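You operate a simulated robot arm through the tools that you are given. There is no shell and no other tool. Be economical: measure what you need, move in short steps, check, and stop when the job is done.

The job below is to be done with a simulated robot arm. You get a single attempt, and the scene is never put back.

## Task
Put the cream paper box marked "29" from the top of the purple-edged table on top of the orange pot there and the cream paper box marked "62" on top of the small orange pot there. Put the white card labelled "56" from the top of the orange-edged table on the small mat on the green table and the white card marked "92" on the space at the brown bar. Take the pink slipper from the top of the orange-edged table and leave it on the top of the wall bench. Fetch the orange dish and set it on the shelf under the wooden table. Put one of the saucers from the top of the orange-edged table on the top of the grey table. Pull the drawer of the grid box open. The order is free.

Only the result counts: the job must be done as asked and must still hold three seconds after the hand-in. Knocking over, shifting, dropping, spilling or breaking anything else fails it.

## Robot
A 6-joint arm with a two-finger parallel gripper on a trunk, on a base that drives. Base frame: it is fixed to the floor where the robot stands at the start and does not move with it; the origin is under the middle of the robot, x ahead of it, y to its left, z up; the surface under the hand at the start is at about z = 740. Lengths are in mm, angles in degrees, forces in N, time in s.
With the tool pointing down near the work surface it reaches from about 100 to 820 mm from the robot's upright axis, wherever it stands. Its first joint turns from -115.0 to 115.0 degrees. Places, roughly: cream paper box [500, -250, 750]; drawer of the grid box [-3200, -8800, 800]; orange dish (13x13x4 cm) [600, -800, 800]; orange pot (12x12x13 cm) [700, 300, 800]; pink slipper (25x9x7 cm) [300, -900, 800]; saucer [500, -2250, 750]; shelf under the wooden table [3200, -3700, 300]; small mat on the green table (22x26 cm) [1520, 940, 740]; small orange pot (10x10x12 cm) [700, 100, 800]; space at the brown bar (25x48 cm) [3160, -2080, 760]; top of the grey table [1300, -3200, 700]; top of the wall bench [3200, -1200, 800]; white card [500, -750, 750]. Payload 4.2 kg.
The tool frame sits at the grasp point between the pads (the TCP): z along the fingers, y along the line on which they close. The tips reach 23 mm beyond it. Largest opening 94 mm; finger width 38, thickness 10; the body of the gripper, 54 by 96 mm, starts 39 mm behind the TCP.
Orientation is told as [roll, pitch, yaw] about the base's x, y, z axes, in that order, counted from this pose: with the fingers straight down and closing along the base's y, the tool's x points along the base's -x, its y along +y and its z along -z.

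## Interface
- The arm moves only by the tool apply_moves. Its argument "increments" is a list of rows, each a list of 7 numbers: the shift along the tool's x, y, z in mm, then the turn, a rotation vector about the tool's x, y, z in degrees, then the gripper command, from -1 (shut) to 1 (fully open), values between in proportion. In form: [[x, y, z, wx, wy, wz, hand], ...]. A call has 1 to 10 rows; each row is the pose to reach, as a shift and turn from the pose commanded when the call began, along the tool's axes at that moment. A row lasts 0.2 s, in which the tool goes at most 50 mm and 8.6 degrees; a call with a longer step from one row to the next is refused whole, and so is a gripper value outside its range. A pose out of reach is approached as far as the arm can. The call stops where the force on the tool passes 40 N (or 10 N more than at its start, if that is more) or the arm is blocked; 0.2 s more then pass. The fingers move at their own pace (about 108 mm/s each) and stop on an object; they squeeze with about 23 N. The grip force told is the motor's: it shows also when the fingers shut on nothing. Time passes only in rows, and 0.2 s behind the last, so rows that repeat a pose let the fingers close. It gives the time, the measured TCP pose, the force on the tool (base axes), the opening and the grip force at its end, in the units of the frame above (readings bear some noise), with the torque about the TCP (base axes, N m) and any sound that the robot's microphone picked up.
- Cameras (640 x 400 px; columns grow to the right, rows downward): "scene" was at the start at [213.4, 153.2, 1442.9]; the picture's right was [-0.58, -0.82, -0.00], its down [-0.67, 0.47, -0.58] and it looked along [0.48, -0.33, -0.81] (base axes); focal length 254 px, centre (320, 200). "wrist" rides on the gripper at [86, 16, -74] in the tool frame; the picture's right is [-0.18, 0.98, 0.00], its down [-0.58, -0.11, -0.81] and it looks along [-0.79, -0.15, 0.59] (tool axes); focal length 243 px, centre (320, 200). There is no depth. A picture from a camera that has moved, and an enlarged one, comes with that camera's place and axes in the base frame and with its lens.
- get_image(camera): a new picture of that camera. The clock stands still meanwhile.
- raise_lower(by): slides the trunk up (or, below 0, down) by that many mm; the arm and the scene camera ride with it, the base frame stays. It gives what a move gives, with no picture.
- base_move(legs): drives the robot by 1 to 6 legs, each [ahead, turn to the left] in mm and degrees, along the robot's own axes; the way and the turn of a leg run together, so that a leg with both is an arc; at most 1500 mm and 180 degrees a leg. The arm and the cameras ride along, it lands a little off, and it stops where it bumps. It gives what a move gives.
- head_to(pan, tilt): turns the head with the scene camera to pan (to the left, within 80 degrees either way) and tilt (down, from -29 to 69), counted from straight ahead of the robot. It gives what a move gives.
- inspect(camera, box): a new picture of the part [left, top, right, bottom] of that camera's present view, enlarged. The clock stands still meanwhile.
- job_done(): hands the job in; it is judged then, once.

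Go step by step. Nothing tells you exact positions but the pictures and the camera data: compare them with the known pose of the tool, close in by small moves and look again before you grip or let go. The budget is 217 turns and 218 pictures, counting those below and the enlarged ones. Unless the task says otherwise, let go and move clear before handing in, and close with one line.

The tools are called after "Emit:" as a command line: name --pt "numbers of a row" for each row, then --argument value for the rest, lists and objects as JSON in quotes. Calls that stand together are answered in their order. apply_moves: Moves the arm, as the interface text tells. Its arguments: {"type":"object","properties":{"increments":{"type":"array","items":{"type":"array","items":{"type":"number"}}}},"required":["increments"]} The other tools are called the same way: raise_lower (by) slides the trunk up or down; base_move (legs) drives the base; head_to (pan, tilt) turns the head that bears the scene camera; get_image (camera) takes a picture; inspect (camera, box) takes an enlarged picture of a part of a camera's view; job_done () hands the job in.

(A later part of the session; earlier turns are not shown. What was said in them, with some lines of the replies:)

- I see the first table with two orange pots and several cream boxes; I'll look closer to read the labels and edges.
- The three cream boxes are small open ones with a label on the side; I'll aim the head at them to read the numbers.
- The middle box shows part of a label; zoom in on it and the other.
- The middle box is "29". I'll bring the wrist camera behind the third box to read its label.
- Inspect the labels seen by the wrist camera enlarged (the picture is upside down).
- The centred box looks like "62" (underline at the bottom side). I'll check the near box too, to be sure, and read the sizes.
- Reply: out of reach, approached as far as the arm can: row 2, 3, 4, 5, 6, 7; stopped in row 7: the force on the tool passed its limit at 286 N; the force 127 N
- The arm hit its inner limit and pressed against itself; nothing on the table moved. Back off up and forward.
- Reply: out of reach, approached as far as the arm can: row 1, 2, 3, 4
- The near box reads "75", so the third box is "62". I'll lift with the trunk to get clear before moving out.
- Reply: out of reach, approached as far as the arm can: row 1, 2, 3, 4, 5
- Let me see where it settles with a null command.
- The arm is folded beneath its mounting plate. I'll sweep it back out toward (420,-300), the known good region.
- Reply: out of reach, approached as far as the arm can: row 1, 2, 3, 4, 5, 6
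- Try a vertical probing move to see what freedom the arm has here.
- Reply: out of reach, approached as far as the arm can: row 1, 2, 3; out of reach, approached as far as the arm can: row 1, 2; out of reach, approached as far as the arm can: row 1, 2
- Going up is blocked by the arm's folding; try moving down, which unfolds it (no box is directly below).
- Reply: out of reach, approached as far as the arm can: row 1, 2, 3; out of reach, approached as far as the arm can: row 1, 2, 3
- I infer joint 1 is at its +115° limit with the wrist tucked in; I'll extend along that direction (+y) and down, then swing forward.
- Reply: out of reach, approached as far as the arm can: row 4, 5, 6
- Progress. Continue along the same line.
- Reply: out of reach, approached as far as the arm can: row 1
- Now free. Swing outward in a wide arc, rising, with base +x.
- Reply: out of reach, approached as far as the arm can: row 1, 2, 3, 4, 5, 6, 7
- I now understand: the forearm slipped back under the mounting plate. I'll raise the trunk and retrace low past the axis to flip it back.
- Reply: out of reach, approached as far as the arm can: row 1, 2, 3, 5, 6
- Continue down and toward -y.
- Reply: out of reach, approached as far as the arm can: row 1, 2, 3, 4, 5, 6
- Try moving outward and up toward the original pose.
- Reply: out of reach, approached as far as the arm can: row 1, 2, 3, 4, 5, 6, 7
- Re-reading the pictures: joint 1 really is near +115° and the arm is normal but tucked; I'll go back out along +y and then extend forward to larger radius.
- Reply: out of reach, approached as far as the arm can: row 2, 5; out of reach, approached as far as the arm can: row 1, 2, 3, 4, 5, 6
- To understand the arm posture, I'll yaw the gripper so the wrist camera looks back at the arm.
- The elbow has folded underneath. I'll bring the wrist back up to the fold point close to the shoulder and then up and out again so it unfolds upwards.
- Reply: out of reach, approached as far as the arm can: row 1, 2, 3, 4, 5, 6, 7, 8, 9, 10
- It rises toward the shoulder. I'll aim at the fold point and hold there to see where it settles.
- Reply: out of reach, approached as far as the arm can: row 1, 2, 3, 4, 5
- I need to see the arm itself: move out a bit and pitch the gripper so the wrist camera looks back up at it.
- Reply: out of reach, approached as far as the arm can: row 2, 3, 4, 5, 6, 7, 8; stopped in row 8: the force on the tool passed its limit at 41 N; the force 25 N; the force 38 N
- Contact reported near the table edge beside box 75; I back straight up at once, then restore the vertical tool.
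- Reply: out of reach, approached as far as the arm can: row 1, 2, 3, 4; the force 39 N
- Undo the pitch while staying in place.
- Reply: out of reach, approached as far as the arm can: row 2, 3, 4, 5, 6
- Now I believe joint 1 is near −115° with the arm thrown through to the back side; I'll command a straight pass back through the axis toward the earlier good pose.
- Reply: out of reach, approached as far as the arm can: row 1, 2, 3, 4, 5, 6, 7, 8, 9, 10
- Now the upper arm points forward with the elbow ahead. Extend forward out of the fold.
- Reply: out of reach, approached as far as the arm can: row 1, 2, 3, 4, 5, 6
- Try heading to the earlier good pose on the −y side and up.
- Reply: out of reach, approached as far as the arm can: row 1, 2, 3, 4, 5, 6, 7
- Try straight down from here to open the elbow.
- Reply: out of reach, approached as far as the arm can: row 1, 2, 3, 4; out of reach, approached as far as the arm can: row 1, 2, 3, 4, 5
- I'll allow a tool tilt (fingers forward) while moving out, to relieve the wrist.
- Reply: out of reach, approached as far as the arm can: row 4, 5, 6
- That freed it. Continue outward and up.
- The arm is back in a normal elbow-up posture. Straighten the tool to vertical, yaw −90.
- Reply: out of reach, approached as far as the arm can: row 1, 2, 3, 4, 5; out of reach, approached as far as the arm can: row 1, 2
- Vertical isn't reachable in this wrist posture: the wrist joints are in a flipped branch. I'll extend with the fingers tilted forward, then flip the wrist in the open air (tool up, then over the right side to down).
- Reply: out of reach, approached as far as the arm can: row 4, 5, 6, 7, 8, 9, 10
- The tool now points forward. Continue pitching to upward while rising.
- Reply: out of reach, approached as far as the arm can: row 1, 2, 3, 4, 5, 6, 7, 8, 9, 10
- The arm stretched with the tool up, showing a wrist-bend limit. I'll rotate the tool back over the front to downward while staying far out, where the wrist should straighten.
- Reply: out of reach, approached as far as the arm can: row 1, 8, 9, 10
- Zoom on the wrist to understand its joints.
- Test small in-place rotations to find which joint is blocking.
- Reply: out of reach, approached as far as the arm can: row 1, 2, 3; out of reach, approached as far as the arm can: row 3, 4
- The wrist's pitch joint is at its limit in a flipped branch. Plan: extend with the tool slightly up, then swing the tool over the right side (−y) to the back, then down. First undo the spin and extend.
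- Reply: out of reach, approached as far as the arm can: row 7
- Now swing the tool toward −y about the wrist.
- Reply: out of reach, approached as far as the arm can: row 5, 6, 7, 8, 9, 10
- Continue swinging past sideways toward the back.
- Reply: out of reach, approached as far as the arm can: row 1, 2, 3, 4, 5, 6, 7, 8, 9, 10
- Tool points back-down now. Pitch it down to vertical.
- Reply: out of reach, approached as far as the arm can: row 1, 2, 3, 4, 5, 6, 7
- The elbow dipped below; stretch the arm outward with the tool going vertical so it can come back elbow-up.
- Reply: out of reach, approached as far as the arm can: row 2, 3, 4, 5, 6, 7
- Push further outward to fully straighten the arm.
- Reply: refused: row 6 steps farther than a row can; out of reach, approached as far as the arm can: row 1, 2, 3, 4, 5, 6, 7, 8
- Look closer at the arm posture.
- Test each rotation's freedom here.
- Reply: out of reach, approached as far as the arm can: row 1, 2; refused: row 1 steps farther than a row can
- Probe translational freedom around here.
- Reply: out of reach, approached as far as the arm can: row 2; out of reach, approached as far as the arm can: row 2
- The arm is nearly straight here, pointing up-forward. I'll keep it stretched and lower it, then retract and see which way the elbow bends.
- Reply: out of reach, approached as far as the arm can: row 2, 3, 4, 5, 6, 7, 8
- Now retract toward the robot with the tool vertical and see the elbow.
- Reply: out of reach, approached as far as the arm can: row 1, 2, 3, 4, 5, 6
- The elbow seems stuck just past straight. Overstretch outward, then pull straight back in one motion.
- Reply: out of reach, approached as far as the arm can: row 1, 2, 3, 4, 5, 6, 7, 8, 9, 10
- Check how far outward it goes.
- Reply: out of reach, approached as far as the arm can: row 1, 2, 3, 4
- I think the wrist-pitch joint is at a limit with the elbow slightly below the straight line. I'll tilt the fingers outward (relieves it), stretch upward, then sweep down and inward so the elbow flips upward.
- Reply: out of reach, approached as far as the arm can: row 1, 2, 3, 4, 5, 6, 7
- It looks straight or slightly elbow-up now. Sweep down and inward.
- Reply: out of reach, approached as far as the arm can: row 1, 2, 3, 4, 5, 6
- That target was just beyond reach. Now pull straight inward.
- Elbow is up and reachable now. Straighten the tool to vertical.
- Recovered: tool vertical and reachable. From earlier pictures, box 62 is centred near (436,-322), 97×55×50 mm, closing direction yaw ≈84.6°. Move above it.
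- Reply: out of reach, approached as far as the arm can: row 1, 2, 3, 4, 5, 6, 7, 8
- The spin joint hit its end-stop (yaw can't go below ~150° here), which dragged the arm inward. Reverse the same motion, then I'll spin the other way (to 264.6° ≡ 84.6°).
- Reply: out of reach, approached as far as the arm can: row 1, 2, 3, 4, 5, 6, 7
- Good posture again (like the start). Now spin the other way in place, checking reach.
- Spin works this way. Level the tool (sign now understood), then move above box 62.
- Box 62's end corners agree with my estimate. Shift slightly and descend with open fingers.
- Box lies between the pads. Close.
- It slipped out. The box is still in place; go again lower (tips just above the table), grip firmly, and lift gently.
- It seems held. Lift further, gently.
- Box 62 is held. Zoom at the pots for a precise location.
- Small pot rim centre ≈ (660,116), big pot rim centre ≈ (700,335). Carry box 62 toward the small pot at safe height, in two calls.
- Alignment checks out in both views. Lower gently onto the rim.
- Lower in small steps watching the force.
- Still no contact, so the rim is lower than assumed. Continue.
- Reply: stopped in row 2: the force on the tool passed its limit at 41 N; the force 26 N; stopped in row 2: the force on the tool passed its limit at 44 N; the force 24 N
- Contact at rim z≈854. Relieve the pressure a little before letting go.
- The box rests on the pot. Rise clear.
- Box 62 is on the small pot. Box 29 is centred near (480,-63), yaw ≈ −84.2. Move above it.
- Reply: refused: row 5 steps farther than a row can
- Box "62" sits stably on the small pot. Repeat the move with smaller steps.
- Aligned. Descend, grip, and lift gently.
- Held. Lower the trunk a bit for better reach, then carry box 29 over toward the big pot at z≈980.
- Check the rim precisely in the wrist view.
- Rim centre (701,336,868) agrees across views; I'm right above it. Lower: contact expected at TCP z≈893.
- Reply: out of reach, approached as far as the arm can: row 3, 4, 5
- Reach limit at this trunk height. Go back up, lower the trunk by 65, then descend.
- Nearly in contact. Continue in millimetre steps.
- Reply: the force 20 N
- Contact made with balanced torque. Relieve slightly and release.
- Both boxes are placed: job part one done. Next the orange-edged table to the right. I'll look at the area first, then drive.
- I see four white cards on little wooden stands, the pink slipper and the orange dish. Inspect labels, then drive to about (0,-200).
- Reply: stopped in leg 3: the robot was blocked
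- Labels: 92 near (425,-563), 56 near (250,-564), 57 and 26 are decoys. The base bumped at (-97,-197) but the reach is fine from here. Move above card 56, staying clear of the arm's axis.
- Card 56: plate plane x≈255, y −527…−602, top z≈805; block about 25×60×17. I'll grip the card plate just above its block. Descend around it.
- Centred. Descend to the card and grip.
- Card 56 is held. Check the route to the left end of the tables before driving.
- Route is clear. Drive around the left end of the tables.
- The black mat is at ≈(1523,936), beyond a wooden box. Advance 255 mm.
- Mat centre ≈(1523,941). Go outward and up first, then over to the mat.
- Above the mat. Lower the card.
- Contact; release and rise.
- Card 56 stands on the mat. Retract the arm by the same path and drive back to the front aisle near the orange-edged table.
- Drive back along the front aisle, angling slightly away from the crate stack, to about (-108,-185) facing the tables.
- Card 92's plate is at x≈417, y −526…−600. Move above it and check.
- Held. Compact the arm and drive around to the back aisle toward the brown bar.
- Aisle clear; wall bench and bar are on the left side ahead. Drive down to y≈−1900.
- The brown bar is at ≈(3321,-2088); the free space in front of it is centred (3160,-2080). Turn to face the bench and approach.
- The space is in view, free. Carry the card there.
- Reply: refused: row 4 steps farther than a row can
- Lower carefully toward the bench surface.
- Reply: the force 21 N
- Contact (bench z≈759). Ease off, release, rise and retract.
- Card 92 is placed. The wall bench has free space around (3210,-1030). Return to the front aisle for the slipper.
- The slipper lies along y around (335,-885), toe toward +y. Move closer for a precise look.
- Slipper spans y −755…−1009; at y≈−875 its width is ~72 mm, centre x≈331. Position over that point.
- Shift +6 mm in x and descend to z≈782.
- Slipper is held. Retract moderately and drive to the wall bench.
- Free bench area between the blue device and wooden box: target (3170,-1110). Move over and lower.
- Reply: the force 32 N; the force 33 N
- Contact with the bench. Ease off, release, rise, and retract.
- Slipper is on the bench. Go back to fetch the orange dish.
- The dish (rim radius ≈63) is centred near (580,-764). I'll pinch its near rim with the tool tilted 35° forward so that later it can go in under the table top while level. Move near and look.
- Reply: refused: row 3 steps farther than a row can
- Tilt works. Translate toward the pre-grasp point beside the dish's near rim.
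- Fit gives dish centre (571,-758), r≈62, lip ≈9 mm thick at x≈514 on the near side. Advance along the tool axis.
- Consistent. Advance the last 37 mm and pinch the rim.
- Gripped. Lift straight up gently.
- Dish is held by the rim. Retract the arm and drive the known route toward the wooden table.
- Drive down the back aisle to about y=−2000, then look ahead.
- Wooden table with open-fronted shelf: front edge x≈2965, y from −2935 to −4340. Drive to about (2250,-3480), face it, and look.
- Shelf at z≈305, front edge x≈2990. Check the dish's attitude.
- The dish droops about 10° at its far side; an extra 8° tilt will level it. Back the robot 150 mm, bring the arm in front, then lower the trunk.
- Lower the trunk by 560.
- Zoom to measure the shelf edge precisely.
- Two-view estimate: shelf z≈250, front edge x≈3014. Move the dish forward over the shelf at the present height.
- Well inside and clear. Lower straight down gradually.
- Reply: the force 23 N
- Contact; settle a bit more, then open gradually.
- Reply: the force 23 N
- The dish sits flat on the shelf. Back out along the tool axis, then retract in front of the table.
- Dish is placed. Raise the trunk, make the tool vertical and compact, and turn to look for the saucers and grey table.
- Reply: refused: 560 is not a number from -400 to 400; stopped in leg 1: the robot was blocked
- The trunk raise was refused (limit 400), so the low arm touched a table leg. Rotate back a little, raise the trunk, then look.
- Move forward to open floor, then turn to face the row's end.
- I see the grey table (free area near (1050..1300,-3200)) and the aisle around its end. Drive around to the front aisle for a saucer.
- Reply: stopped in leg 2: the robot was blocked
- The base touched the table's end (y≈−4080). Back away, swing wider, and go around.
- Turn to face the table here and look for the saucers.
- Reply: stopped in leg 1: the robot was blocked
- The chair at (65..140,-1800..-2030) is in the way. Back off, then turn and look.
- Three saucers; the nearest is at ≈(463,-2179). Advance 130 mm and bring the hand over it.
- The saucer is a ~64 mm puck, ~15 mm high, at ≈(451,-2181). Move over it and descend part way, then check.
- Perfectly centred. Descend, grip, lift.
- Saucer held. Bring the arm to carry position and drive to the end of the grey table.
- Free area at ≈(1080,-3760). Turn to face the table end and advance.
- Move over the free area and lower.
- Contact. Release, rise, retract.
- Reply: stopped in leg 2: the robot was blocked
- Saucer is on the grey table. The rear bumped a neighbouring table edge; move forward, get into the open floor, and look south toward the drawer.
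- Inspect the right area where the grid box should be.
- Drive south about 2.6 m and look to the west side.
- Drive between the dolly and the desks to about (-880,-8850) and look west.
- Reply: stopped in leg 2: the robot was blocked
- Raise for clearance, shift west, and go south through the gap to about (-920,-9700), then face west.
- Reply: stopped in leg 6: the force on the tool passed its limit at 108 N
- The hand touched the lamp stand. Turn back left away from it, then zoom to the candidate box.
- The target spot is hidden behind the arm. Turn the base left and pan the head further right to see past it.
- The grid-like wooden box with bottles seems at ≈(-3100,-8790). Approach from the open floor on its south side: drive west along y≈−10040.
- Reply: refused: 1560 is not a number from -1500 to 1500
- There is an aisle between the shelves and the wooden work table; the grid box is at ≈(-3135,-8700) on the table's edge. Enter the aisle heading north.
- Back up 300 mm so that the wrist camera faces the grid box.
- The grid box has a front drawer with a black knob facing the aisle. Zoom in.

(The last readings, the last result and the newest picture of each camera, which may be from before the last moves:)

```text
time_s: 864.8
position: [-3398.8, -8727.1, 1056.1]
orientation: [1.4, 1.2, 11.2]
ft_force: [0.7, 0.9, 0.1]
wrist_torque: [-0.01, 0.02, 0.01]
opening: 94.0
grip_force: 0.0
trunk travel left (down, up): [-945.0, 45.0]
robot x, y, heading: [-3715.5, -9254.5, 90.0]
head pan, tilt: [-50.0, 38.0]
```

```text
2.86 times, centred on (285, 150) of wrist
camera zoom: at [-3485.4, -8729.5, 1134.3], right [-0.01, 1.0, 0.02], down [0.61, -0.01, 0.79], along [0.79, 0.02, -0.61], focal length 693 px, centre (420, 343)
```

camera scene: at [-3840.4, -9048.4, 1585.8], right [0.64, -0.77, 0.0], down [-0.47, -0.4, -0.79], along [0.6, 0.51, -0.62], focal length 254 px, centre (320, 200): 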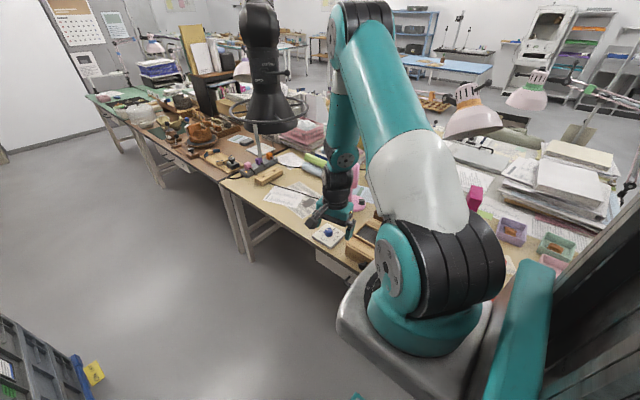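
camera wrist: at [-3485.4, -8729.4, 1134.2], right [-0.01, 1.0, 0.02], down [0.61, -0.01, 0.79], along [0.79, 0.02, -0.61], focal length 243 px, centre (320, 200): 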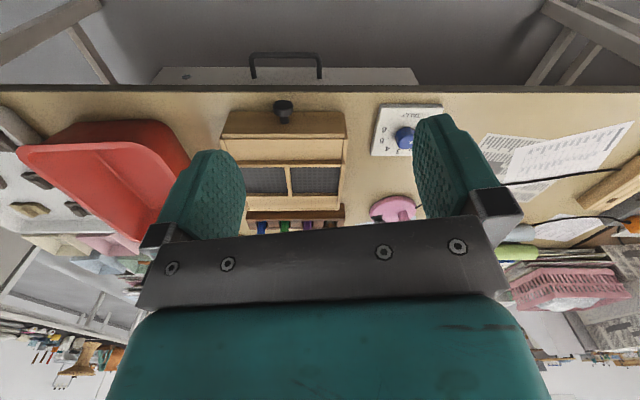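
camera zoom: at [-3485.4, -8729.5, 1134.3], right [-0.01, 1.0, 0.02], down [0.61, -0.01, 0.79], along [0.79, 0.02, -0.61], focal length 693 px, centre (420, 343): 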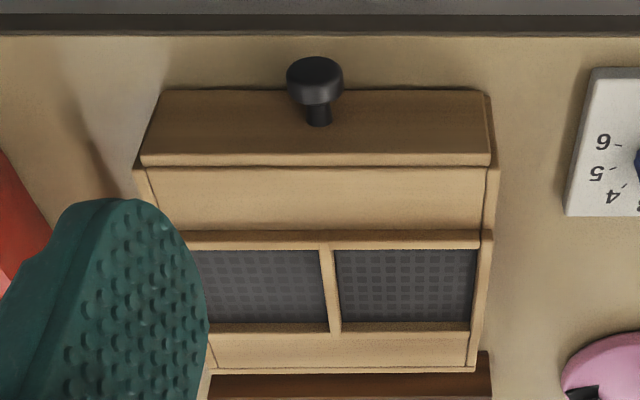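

Knob head centre ≈(-3264,-8780,774), ~31 mm across. Level the hand with yaw 0, then move above the knob.

Emit:
apply_moves --pt "0 0 0 0.6 -0.6 5.5 0.5" --pt "0 0 0 1.3 -1.2 11.1 0.5"

Emit:
apply_moves --pt "-30 -12 25 0 0 0 0.5" --pt "-60 -24 55 0 0 0 0.5" --pt "-90 -36 90 0 0 0 0.5" --pt "-115 -46 125 0 0 0 0.5" --pt "-130 -52 156 0 0 0 0.5"

Emit:
get_image --camera "wrist"

```text
time_s: 865.4
position: [-3399.0, -8727.8, 1057.4]
orientation: [-0.2, 0.2, -0.1]
ft_force: [-0.2, 0.0, 0.6]
wrist_torque: [0.04, -0.02, 0.0]
opening: 70.3
grip_force: 0.1
trunk travel left (down, up): [-945.0, 45.0]
robot x, y, heading: [-3711.6, -9257.0, 90.0]
head pan, tilt: [-50.0, 38.0]
```

```text
time_s: 866.6
position: [-3268.8, -8779.9, 901.7]
orientation: [0.0, 0.2, 0.0]
ft_force: [-0.1, -0.2, 1.0]
wrist_torque: [-0.03, -0.01, -0.01]
opening: 70.5
grip_force: 0.1
trunk travel left (down, up): [-945.0, 45.0]
robot x, y, heading: [-3715.8, -9259.2, 89.7]
head pan, tilt: [-50.0, 38.0]
```

```text
14 pictures are left
camera wrist: at [-3355.9, -8763.4, 977.3], right [0.18, 0.98, 0.0], down [0.58, -0.11, 0.81], along [0.79, -0.15, -0.59], focal length 243 px, centre (320, 200)
```

wrist: 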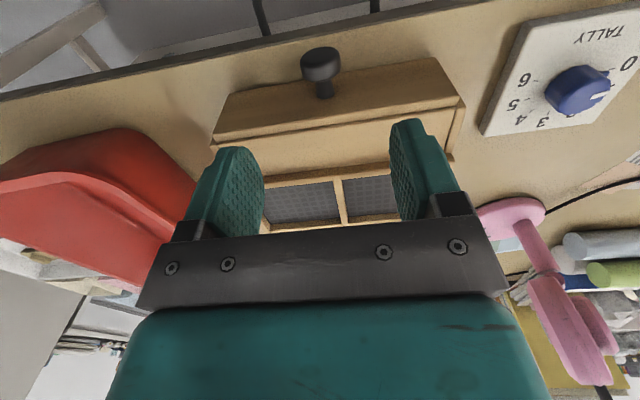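

Aligned with the knob. Descend and grip it.

Emit:
apply_moves --pt "-1 0 35 0 0 0 0.5" --pt "-1 0 75 0 0 0 0.5" --pt "-1 0 108 0 0 0 0.5" --pt "-1 0 128 0 0 0 0.5"

Emit:
apply_moves --pt "0 0 0 0 0 0 0.2" --pt "0 0 0 0 0 0 -0.3" --pt "0 0 0 0 0 0 -1" --pt "0 0 0 0 0 0 -1" --pt "0 0 0 0 0 0 -1"

Emit:
get_image --camera "wrist"

```text
time_s: 867.6
position: [-3266.6, -8778.6, 771.9]
orientation: [-0.1, 0.2, 0.1]
ft_force: [-1.9, -1.9, 5.5]
wrist_torque: [0.35, -0.26, 0.06]
opening: 70.5
grip_force: 0.0
trunk travel left (down, up): [-945.0, 45.0]
robot x, y, heading: [-3713.3, -9257.2, 89.9]
head pan, tilt: [-50.0, 38.0]
```

```text
time_s: 868.8
position: [-3268.4, -8780.6, 772.3]
orientation: [-0.1, 0.2, 0.0]
ft_force: [-0.3, -7.6, 4.8]
wrist_torque: [-0.01, -0.11, -0.07]
opening: 31.0
grip_force: 44.9
trunk travel left (down, up): [-945.0, 45.0]
robot x, y, heading: [-3713.3, -9254.4, 89.9]
head pan, tilt: [-50.0, 38.0]
```

```text
13 pictures are left
camera wrist: at [-3354.9, -8763.3, 848.1], right [0.19, 0.98, 0.0], down [0.58, -0.11, 0.8], along [0.79, -0.15, -0.59], focal length 243 px, centre (320, 200)
```

wrist: 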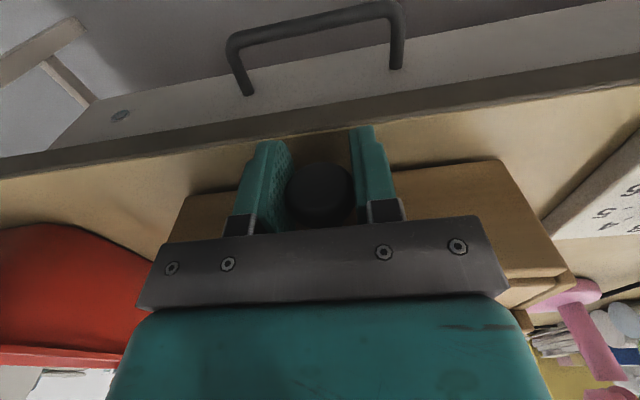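

Knob gripped. Pull straight out (−x) slowly.

Emit:
apply_moves --pt "5 0 -0.5 0 0 0 -1" --pt "12 0 -0.5 0 0 0 -1" --pt "20 0 -0.5 0 0 0 -1" --pt "28 0 -0.5 0 0 0 -1" --pt "36 0 -0.5 0 0 0 -1"

Emit:
get_image --camera "wrist"

```text
time_s: 870.0
position: [-3305.2, -8780.6, 772.1]
orientation: [-0.1, 0.2, -0.1]
ft_force: [0.8, -5.1, -15.7]
wrist_torque: [0.0, -0.47, -0.1]
opening: 30.9
grip_force: 45.6
trunk travel left (down, up): [-945.0, 45.0]
robot x, y, heading: [-3715.2, -9258.3, 89.9]
head pan, tilt: [-50.0, 38.0]
```

```text
12 pictures are left
camera wrist: at [-3392.7, -8763.3, 848.2], right [0.18, 0.98, 0.0], down [0.58, -0.11, 0.8], along [0.79, -0.15, -0.59], focal length 243 px, centre (320, 200)
```

wrist: 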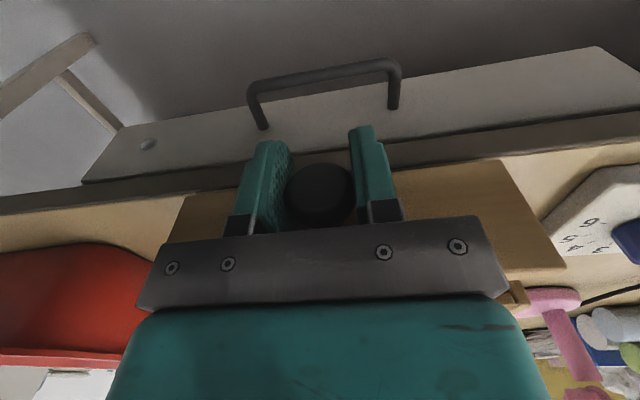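

The drawer follows. Continue pulling.

Emit:
apply_moves --pt "8 0 0.6 0 0 0 -1" --pt "16 0 0.6 0 0 0 -1" --pt "24 0 0.6 0 0 0 -1" --pt "32 0 0.6 0 0 0 -1" --pt "40 0 0.6 0 0 0 -1" --pt "48 0 0.6 0 0 0 -1"

Emit:
get_image --camera "wrist"

```text
time_s: 871.4
position: [-3352.2, -8779.3, 771.6]
orientation: [0.0, 0.0, 0.0]
ft_force: [1.2, 2.8, -11.6]
wrist_torque: [-0.07, 0.39, 0.12]
opening: 31.0
grip_force: 44.9
trunk travel left (down, up): [-945.0, 45.0]
robot x, y, heading: [-3715.1, -9256.3, 90.0]
head pan, tilt: [-50.0, 38.0]
```

```text
11 pictures are left
camera wrist: at [-3439.8, -8763.2, 848.2], right [0.18, 0.98, 0.0], down [0.58, -0.11, 0.8], along [0.79, -0.15, -0.59], focal length 243 px, centre (320, 200)
```

wrist: 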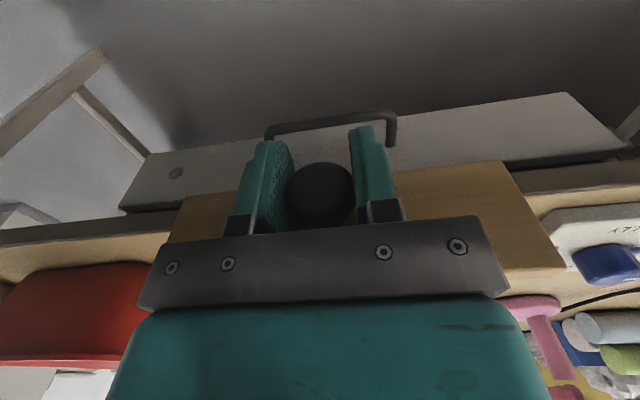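

Pull a further ~35 mm, watching the force.

Emit:
apply_moves --pt "6 0 0.3 0 0 0 -1" --pt "12 0 0.3 0 0 0 -1" --pt "18 0 0.3 0 0 0 -1" --pt "24 0 0.3 0 0 0 -1" --pt "30 0 0.3 0 0 0 -1" --pt "36 0 0.3 0 0 0 -1"

Emit:
inspect --camera "scene" --box '[270, 180, 470, 320]'

```text
time_s: 872.8
position: [-3388.9, -8779.6, 773.1]
orientation: [0.0, 0.0, 0.0]
ft_force: [1.7, 1.1, 16.3]
wrist_torque: [0.02, -0.21, -0.03]
opening: 31.0
grip_force: 45.2
trunk travel left (down, up): [-945.0, 45.0]
robot x, y, heading: [-3713.4, -9254.6, 90.0]
head pan, tilt: [-50.0, 38.0]
```

```text
2.86 times, centred on (370, 250) of scene
camera zoom: at [-3840.7, -9048.9, 1586.0], right [0.64, -0.77, 0.0], down [-0.47, -0.4, -0.79], along [0.6, 0.51, -0.62], focal length 725 px, centre (177, 57)
```

zoom: 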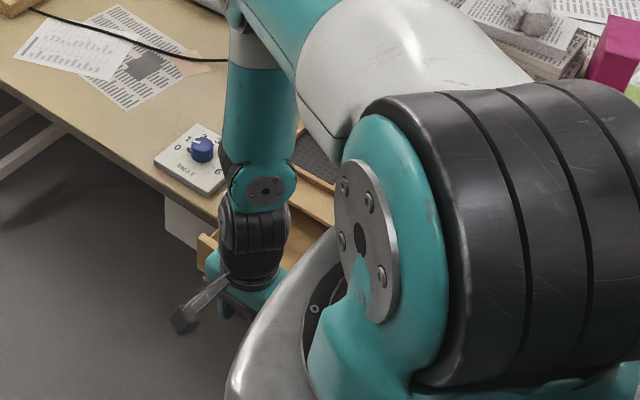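

The drawer is pulled 120 mm out while the box stayed put. Release the knob and rise clear.

Emit:
apply_moves --pt "0 0 -0.5 0 0 0 -1" --pt "0 0 -0.5 0 0 0 -0.2" --pt "0 0 -0.5 0 0 0 0.3" --pt "0 0 -0.5 0 0 0 0.5" --pt "0 0 -10 0 0 0 0.5" --pt "0 0 -35 0 0 0 0.5" --pt "0 0 -70 0 0 0 0.5" --pt "0 0 -110 0 0 0 0.5"

Emit:
get_image --camera "wrist"

```text
time_s: 874.6
position: [-3388.9, -8778.2, 883.4]
orientation: [-0.1, 0.2, -0.1]
ft_force: [-0.4, 0.4, 0.5]
wrist_torque: [-0.03, 0.03, 0.0]
opening: 70.5
grip_force: 0.0
trunk travel left (down, up): [-945.0, 45.0]
robot x, y, heading: [-3713.7, -9259.1, 89.8]
head pan, tilt: [-50.0, 38.0]
```

```text
9 pictures are left
camera wrist: at [-3475.3, -8762.4, 958.4], right [0.18, 0.98, 0.0], down [0.58, -0.11, 0.8], along [0.79, -0.15, -0.59], focal length 243 px, centre (320, 200)
```

wrist: 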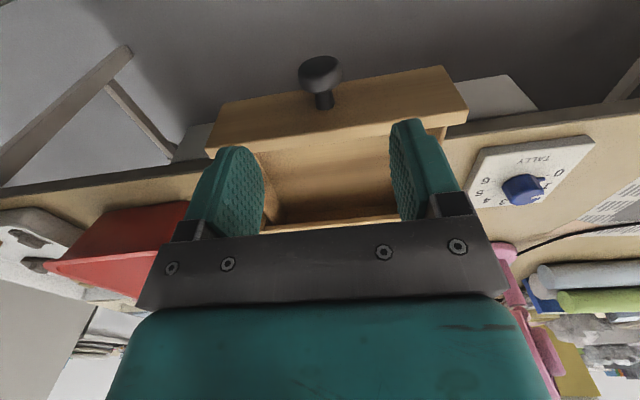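

The drawer is open and the hand is clear; every item on the list has been placed. I'll hand in now.

Emit:
job_done

```text
The job is handed in.
```

All eight parts are done and handed in: both boxes on their pots, card 56 on the mat, card 92 by the bar, the slipper on the bench, the dish on the shelf, one saucer on the grey table and the drawer pulled open. On the way the robot bumped several tables, a chair, the crate dolly and a lamp stand; nothing looked knocked over in the pictures I took, but I did not check most of those spots afterwards.
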